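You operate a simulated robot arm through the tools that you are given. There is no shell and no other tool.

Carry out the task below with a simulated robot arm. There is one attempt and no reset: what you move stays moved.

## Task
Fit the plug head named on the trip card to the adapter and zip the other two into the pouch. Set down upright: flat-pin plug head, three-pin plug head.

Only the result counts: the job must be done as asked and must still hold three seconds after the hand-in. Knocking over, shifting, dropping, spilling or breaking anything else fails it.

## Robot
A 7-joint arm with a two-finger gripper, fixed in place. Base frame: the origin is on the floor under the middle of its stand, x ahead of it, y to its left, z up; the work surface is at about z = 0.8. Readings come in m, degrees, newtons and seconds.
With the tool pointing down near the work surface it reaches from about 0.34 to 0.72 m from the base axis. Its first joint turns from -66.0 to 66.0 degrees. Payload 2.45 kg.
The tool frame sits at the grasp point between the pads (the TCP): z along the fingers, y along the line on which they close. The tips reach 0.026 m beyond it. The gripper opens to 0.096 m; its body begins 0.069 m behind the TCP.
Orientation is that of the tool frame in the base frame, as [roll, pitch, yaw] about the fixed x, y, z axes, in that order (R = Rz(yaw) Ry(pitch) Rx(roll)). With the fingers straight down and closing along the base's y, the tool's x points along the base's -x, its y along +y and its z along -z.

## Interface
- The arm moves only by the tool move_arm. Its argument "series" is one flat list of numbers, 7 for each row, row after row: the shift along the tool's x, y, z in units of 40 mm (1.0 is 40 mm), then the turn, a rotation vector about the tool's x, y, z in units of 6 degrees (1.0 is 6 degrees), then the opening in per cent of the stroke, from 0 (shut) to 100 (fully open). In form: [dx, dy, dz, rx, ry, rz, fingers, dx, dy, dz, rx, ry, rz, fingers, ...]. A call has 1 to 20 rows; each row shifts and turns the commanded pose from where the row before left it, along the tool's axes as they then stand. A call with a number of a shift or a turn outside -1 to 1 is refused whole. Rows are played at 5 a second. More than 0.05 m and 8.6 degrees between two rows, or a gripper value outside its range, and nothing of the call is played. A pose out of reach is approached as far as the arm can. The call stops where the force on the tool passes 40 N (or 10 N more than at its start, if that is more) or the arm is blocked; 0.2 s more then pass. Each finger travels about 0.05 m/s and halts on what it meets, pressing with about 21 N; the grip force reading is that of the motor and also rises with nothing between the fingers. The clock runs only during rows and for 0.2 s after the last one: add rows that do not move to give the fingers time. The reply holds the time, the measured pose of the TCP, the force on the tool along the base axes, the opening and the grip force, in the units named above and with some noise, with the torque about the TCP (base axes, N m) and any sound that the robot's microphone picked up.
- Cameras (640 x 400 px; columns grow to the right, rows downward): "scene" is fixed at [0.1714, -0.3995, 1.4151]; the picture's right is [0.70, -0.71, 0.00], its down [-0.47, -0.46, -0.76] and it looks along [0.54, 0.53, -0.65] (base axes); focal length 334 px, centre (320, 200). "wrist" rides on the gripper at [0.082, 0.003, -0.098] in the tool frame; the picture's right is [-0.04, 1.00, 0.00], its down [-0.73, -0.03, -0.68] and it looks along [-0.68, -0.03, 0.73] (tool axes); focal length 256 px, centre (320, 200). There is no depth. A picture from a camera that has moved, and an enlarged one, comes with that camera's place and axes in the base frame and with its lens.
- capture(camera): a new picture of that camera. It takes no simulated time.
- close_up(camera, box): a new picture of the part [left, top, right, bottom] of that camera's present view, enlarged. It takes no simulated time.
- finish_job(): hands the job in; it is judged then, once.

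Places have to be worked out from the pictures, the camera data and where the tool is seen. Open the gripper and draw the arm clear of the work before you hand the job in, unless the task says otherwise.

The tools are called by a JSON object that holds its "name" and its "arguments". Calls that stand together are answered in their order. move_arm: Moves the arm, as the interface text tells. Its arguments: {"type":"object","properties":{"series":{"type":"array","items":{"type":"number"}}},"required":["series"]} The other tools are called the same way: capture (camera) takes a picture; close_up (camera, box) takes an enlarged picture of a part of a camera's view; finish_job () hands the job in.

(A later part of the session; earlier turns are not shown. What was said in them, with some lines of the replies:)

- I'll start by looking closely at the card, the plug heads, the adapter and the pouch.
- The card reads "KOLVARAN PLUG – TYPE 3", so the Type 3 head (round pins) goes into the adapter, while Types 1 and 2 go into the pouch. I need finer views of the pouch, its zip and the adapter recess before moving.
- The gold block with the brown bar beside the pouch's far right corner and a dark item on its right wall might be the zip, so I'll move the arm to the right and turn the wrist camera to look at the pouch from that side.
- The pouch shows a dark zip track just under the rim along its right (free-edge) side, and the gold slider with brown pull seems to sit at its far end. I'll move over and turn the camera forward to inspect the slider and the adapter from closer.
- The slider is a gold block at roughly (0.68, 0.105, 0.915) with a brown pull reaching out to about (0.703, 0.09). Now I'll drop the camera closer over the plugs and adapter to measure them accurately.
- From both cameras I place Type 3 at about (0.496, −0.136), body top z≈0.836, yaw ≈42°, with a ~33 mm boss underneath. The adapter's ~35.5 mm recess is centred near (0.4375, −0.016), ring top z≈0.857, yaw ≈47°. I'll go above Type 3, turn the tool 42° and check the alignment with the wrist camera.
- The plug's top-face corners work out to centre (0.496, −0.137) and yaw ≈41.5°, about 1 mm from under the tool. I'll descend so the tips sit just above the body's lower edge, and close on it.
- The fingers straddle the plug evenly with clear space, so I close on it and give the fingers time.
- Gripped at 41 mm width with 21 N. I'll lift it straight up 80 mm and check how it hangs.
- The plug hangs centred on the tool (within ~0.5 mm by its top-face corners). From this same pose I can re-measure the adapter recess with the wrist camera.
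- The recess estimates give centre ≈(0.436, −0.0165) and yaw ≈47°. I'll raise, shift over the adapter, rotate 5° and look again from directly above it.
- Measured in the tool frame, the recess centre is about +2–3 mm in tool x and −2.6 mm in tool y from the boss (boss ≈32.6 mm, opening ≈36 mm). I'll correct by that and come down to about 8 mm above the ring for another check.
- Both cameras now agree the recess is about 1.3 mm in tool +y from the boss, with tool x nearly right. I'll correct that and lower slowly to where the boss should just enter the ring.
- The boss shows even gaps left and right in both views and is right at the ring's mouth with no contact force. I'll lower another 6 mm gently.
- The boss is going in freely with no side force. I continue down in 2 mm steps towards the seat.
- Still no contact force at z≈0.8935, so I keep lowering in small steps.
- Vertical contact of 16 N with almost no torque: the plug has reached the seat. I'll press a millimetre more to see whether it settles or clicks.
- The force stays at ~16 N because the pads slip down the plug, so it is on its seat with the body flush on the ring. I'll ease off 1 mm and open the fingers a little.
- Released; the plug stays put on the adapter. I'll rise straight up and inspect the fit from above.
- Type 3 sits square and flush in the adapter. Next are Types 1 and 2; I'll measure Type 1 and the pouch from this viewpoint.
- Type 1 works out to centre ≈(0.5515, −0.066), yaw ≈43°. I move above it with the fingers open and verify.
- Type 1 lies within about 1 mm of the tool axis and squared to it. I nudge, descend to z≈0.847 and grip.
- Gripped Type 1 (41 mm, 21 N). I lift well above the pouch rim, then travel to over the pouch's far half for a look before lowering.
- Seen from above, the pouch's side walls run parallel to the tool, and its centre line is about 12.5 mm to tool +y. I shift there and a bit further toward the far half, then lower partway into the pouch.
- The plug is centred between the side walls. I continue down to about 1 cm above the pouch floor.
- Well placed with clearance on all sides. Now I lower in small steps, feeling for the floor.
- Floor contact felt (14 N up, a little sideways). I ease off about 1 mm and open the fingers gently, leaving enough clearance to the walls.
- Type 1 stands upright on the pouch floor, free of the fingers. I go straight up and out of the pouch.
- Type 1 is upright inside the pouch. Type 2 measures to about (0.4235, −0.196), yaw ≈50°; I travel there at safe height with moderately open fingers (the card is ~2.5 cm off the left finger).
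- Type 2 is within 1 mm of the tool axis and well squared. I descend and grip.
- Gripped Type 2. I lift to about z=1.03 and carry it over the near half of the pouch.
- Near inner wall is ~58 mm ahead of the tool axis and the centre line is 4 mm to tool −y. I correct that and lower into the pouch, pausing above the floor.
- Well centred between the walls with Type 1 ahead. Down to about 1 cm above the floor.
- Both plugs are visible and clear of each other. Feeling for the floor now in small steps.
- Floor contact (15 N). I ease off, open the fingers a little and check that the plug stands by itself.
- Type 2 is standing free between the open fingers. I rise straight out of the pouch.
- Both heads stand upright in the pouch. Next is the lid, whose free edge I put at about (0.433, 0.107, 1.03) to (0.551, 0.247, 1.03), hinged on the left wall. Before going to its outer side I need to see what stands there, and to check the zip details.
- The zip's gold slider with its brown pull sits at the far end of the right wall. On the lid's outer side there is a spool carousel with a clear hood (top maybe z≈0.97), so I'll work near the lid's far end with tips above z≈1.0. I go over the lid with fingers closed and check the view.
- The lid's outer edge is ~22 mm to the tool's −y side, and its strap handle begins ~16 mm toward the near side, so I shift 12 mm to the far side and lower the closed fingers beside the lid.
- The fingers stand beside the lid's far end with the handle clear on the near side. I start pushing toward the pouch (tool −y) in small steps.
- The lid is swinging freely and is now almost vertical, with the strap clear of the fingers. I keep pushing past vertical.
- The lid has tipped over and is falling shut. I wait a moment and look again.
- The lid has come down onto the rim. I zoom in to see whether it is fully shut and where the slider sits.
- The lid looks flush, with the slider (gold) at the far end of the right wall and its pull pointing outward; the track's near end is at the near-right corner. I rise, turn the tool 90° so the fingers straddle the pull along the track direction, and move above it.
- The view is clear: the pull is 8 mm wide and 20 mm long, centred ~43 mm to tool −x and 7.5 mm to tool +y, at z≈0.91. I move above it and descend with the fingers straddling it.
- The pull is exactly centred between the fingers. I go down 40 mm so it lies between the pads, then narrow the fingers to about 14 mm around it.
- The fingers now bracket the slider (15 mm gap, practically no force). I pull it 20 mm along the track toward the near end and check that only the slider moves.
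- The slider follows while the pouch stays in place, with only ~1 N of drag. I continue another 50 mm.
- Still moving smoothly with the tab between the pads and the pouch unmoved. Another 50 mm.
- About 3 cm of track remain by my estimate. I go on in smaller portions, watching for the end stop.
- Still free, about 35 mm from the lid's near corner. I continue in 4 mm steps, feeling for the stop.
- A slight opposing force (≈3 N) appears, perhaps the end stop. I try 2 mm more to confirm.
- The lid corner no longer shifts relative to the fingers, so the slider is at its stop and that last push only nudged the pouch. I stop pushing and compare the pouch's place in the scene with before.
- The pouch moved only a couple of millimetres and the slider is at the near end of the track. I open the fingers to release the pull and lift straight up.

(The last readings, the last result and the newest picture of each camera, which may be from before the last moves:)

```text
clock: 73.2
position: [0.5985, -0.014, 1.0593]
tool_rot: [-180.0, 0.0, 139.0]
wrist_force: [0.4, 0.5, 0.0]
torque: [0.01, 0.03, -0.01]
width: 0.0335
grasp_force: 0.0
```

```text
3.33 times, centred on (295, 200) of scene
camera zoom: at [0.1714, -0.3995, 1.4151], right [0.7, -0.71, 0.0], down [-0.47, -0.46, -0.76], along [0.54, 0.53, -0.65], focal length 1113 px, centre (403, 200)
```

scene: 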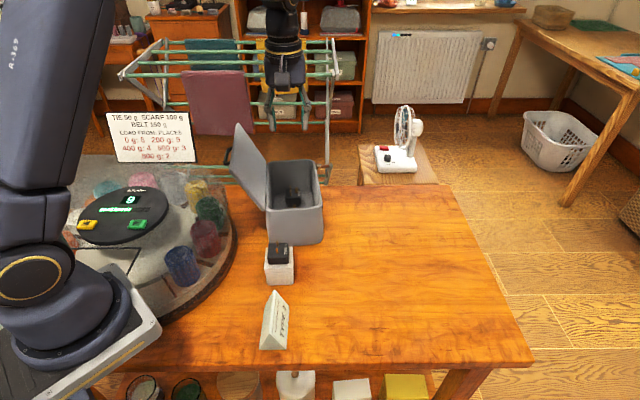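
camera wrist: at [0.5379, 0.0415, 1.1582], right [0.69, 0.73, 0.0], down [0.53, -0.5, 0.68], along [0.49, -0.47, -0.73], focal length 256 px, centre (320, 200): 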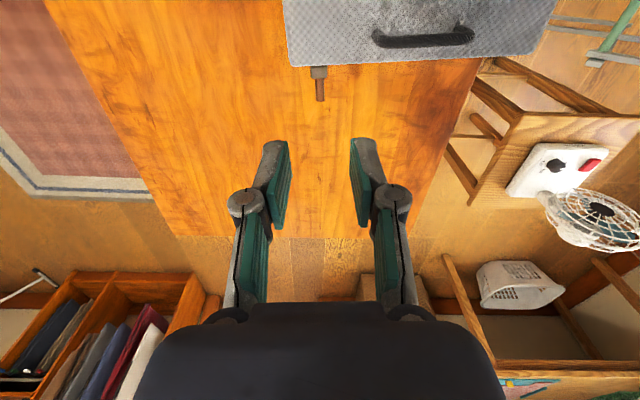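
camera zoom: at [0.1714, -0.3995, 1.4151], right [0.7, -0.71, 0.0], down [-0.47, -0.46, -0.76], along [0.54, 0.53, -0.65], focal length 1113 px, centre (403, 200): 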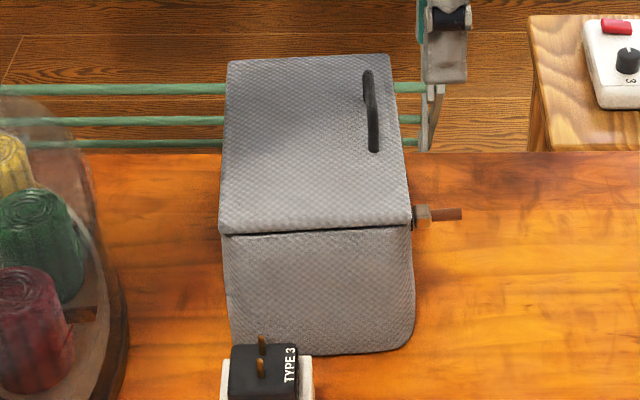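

The slider now sits 24 mm from the lid's near end, mirroring where it started at the far end. I check the details of the slider, the lid seam and the adapter once more.

{"name": "close_up", "arguments": {"camera": "scene", "box": [300, 190, 340, 220]}}

{"name": "close_up", "arguments": {"camera": "scene", "box": [250, 195, 330, 295]}}

{"name": "capture", "arguments": {"camera": "scene"}}

```text
13.33 times, centred on (320, 205) of scene
camera zoom: at [0.1714, -0.3995, 1.4151], right [0.7, -0.71, 0.0], down [-0.47, -0.46, -0.76], along [0.54, 0.53, -0.65], focal length 4453 px, centre (320, 133)
```

zoom: 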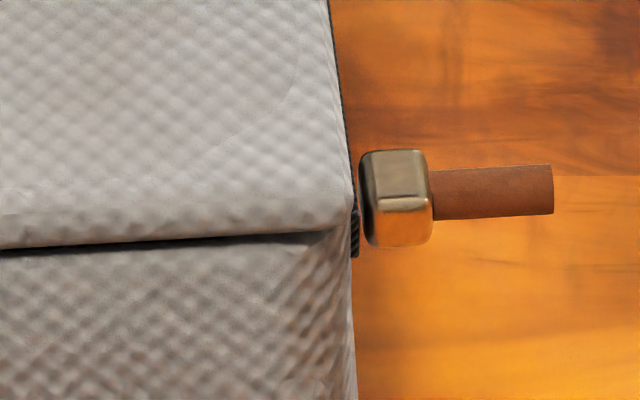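

```text
4.00 times, centred on (290, 245) of scene
camera zoom: at [0.1714, -0.3995, 1.4151], right [0.7, -0.71, 0.0], down [-0.47, -0.46, -0.76], along [0.54, 0.53, -0.65], focal length 1336 px, centre (440, 20)
```

zoom: 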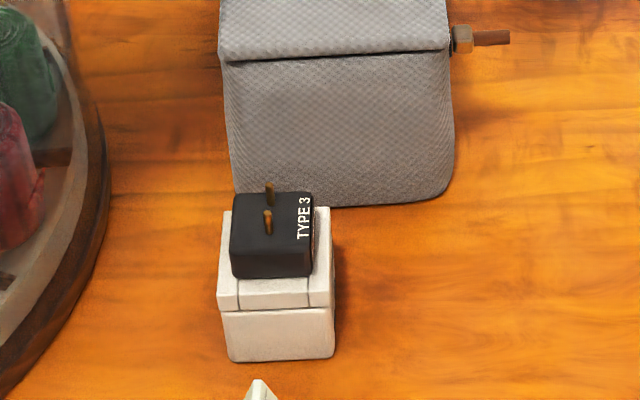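

```text
taken
```

scene: 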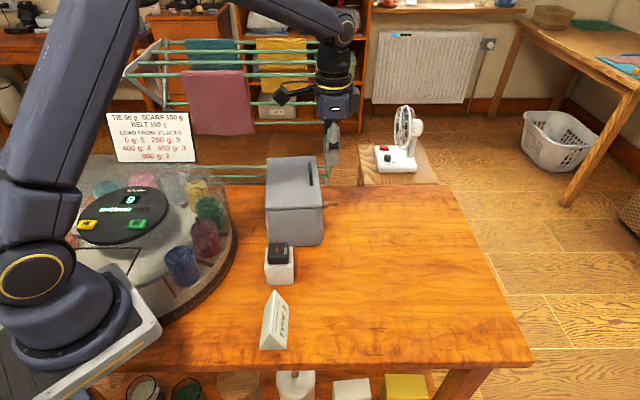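

The slider's near edge lines up with the end of the black track, and Type 3 is undisturbed. To be sure the lid is fully down I'll press it lightly near its near end, away from the handle, with closed fingers.

{"name": "move_arm", "arguments": {"series": [0.82, 0.03, 0, 0, 0, 0, 10, 0.82, 0.03, 0, 0, 0, 0, 0, 0, 0, 0.8, 0, 0, 0, 0, 0, 0, 0.8, 0, 0, 0, 0, 0, 0, 0.6, 0, 0, 0, 0, 0, 0, 0, 0, 0, 0, 0]}}

{"name": "capture", "arguments": {"camera": "wrist"}}

{"name": "close_up", "arguments": {"camera": "scene", "box": [240, 120, 340, 250]}}

```text
clock: 74.6
position: [0.5504, 0.0295, 0.9695]
tool_rot: [-179.9, 0.0, 139.0]
wrist_force: [0.8, 0.0, 0.7]
torque: [-0.02, 0.01, -0.02]
width: 0.0
grasp_force: 20.9
```

```text
taken
camera wrist: at [0.4898, 0.0849, 1.0674], right [0.69, 0.73, 0.0], down [0.53, -0.5, 0.68], along [0.49, -0.47, -0.73], focal length 256 px, centre (320, 200)
```

wrist: 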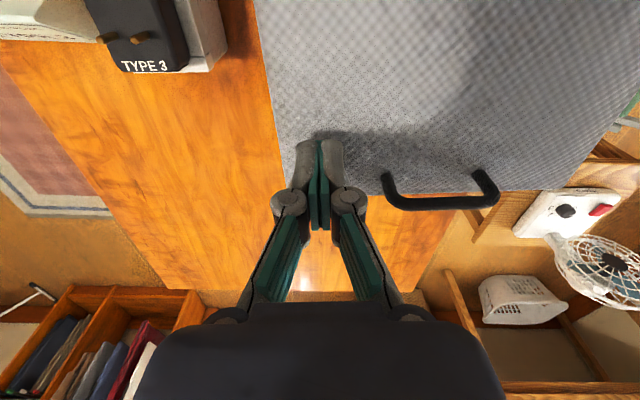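

```text
3.08 times, centred on (290, 185) of scene
camera zoom: at [0.1714, -0.3995, 1.4151], right [0.7, -0.71, 0.0], down [-0.47, -0.46, -0.76], along [0.54, 0.53, -0.65], focal length 1028 px, centre (412, 246)
```

zoom: 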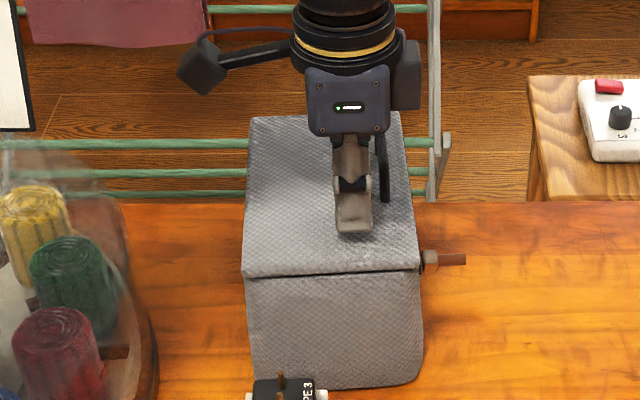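

The fingertips are ~1.5 cm over the lid and clear of the handle. I lower in small steps to a light touch.

{"name": "move_arm", "arguments": {"series": [0, 0, 0.1, 0, 0, 0, 0, 0, 0, 0.1, 0, 0, 0, 0, 0, 0, 0.05, 0, 0, 0, 0, 0, 0, 0, 0, 0, 0, 0]}}

```text
clock: 75.6
position: [0.5504, 0.0275, 0.9606]
tool_rot: [179.9, 0.1, 139.0]
wrist_force: [-0.4, -0.5, -1.0]
torque: [0.01, 0.0, -0.01]
width: 0.0
grasp_force: 20.3
```

{"name": "move_arm", "arguments": {"series": [0, 0, 0.06, 0, 0, 0, 0, 0, 0, 0.06, 0, 0, 0, 0, 0, 0, 0, 0, 0, 0, 0]}}

```text
clock: 76.4
position: [0.5493, 0.0273, 0.9553]
tool_rot: [180.0, 0.0, 139.1]
wrist_force: [1.7, 0.8, 0.9]
torque: [0.01, -0.04, -0.01]
width: 0.0003
grasp_force: 21.1
```

{"name": "move_arm", "arguments": {"series": [0, 0, 0.05, 0, 0, 0, 0, 0, 0, 0.05, 0, 0, 0, 0, 0, 0, 0, 0, 0, 0, 0]}}

{"name": "close_up", "arguments": {"camera": "scene", "box": [260, 180, 330, 235]}}

```text
clock: 77.2
position: [0.5488, 0.0271, 0.9534]
tool_rot: [-180.0, 0.0, 139.0]
wrist_force: [-7.3, -0.9, 22.6]
torque: [0.09, 0.39, 0.07]
width: 0.0062
grasp_force: 20.4
```

```text
7.27 times, centred on (295, 208) of scene
camera zoom: at [0.1708, -0.3996, 1.4152], right [0.7, -0.71, 0.0], down [-0.47, -0.46, -0.76], along [0.54, 0.53, -0.65], focal length 2429 px, centre (502, 146)
```

zoom: 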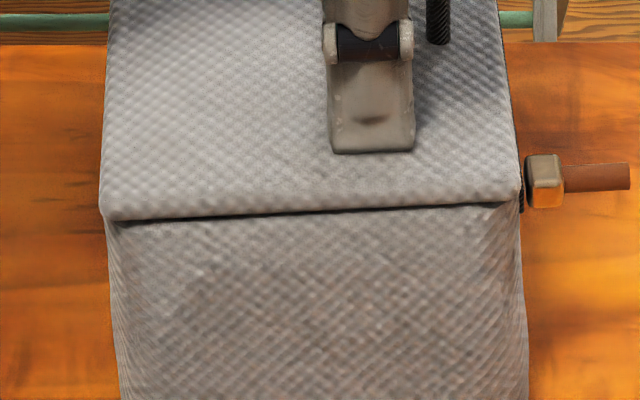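

The lid is firm under 23 N with no give, so it is fully shut. I lift off and retreat up and back toward the base.

{"name": "move_arm", "arguments": {"series": [0, 0, -0.2, 0, 0, 0, 0, 0, 0, -0.8, 0, 0, 0, 0, 0, 0, -1, 0, 0, 0, 10, 0, 0, -1, 0, 0, 0, 30, 0, 0, -1, 0, 0, 0, 50, 0, 0, -1, 0, 0, 0, 70, 0, 0, 0, 0, 0, 0, 90]}}

{"name": "capture", "arguments": {"camera": "scene"}}

{"name": "capture", "arguments": {"camera": "wrist"}}

{"name": "close_up", "arguments": {"camera": "scene", "box": [240, 140, 350, 300]}}

```text
clock: 78.8
position: [0.5511, 0.0294, 1.154]
tool_rot: [179.9, 0.0, 139.0]
wrist_force: [-0.2, 0.2, -0.9]
torque: [0.02, 0.02, 0.02]
width: 0.0862
grasp_force: 0.1
```

```text
taken
```

scene: 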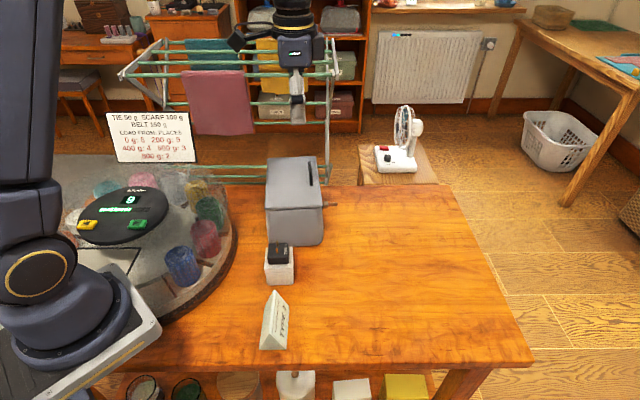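

```text
taken
camera wrist: at [0.4907, 0.0847, 1.251], right [0.69, 0.73, 0.0], down [0.53, -0.5, 0.68], along [0.49, -0.47, -0.73], focal length 256 px, centre (320, 200)
```

wrist: 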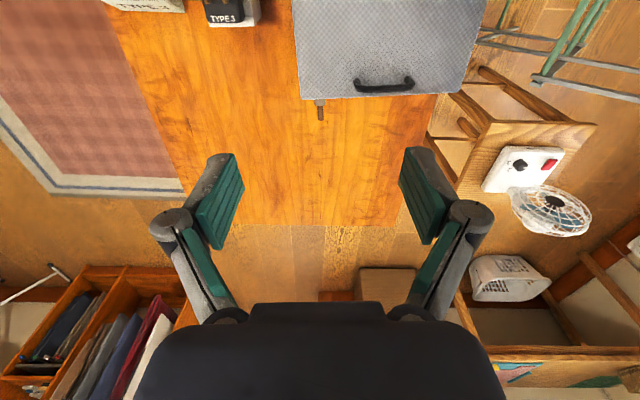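

```text
2.50 times, centred on (295, 220) of scene
camera zoom: at [0.1714, -0.3995, 1.4151], right [0.7, -0.71, 0.0], down [-0.47, -0.46, -0.76], along [0.54, 0.53, -0.65], focal length 835 px, centre (382, 150)
```

zoom: 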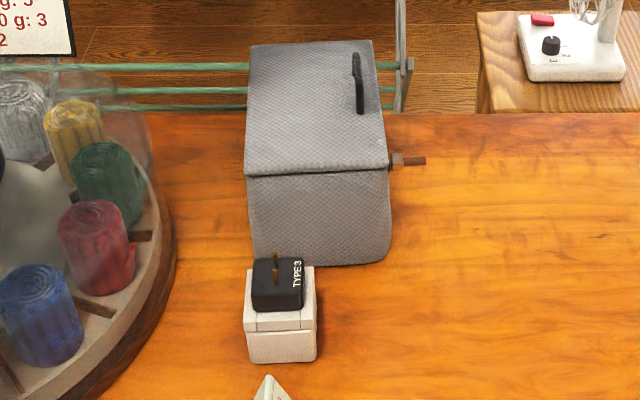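

Everything is in place: lid shut and zipped, Type 3 on the adapter, card untouched. One last close look at the adapter seat before handing in.

{"name": "close_up", "arguments": {"camera": "scene", "box": [260, 238, 300, 290]}}

{"name": "close_up", "arguments": {"camera": "wrist", "box": [180, 0, 280, 50]}}

```text
7.69 times, centred on (280, 264) of scene
camera zoom: at [0.1714, -0.3995, 1.4151], right [0.7, -0.71, 0.0], down [-0.47, -0.46, -0.76], along [0.54, 0.53, -0.65], focal length 2569 px, centre (628, -292)
```

zoom: 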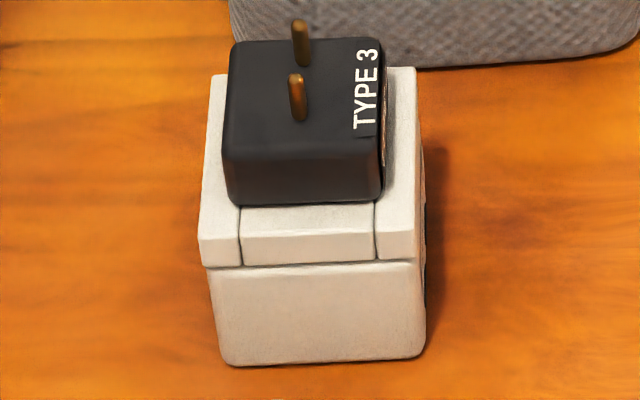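

```text
6.40 times, centred on (230, 25) of wrist
camera zoom: at [0.4907, 0.0847, 1.251], right [0.69, 0.73, 0.0], down [0.53, -0.5, 0.68], along [0.49, -0.47, -0.73], focal length 1638 px, centre (896, 1320)
```

zoom: 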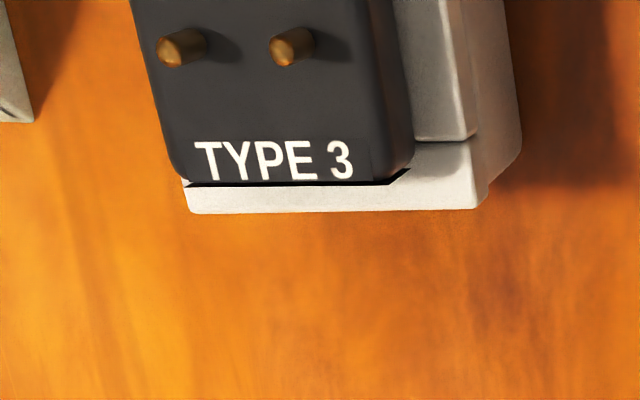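

The Type 3 head is flush and square in the adapter, the other two stand in the closed, zipped pouch, and the gripper is open well above the work. I hand the job in.

{"name": "finish_job", "arguments": {}}

```text
The job is handed in.
```

I fitted the Type 3 plug head to the adapter and put the other two in the pouch, which is closed and zipped. The job is handed in.

- **Adapter:** the trip card reads "Kolvaran plug Type 3". That head sits square and flush in the adapter's recess. The microphone reported no click when I pressed it home.
- **Pouch contents:** the three-pin (Type 1) and flat-pin (Type 2) heads were standing upright on the pouch floor when last seen. I couldn't see inside after closing the lid.
- **Lid and zip:** the lid took a 23 N press without giving. The zip slider is at the near end of its track.
- **Pouch shift:** pushing the slider against its stop moved the pouch about 4 mm along the table. I left it there, because pulling it back by the slider would have opened the zip.

I saw no change to the card, the spool carousel or anything else on the table. The gripper is open and the arm is raised clear.
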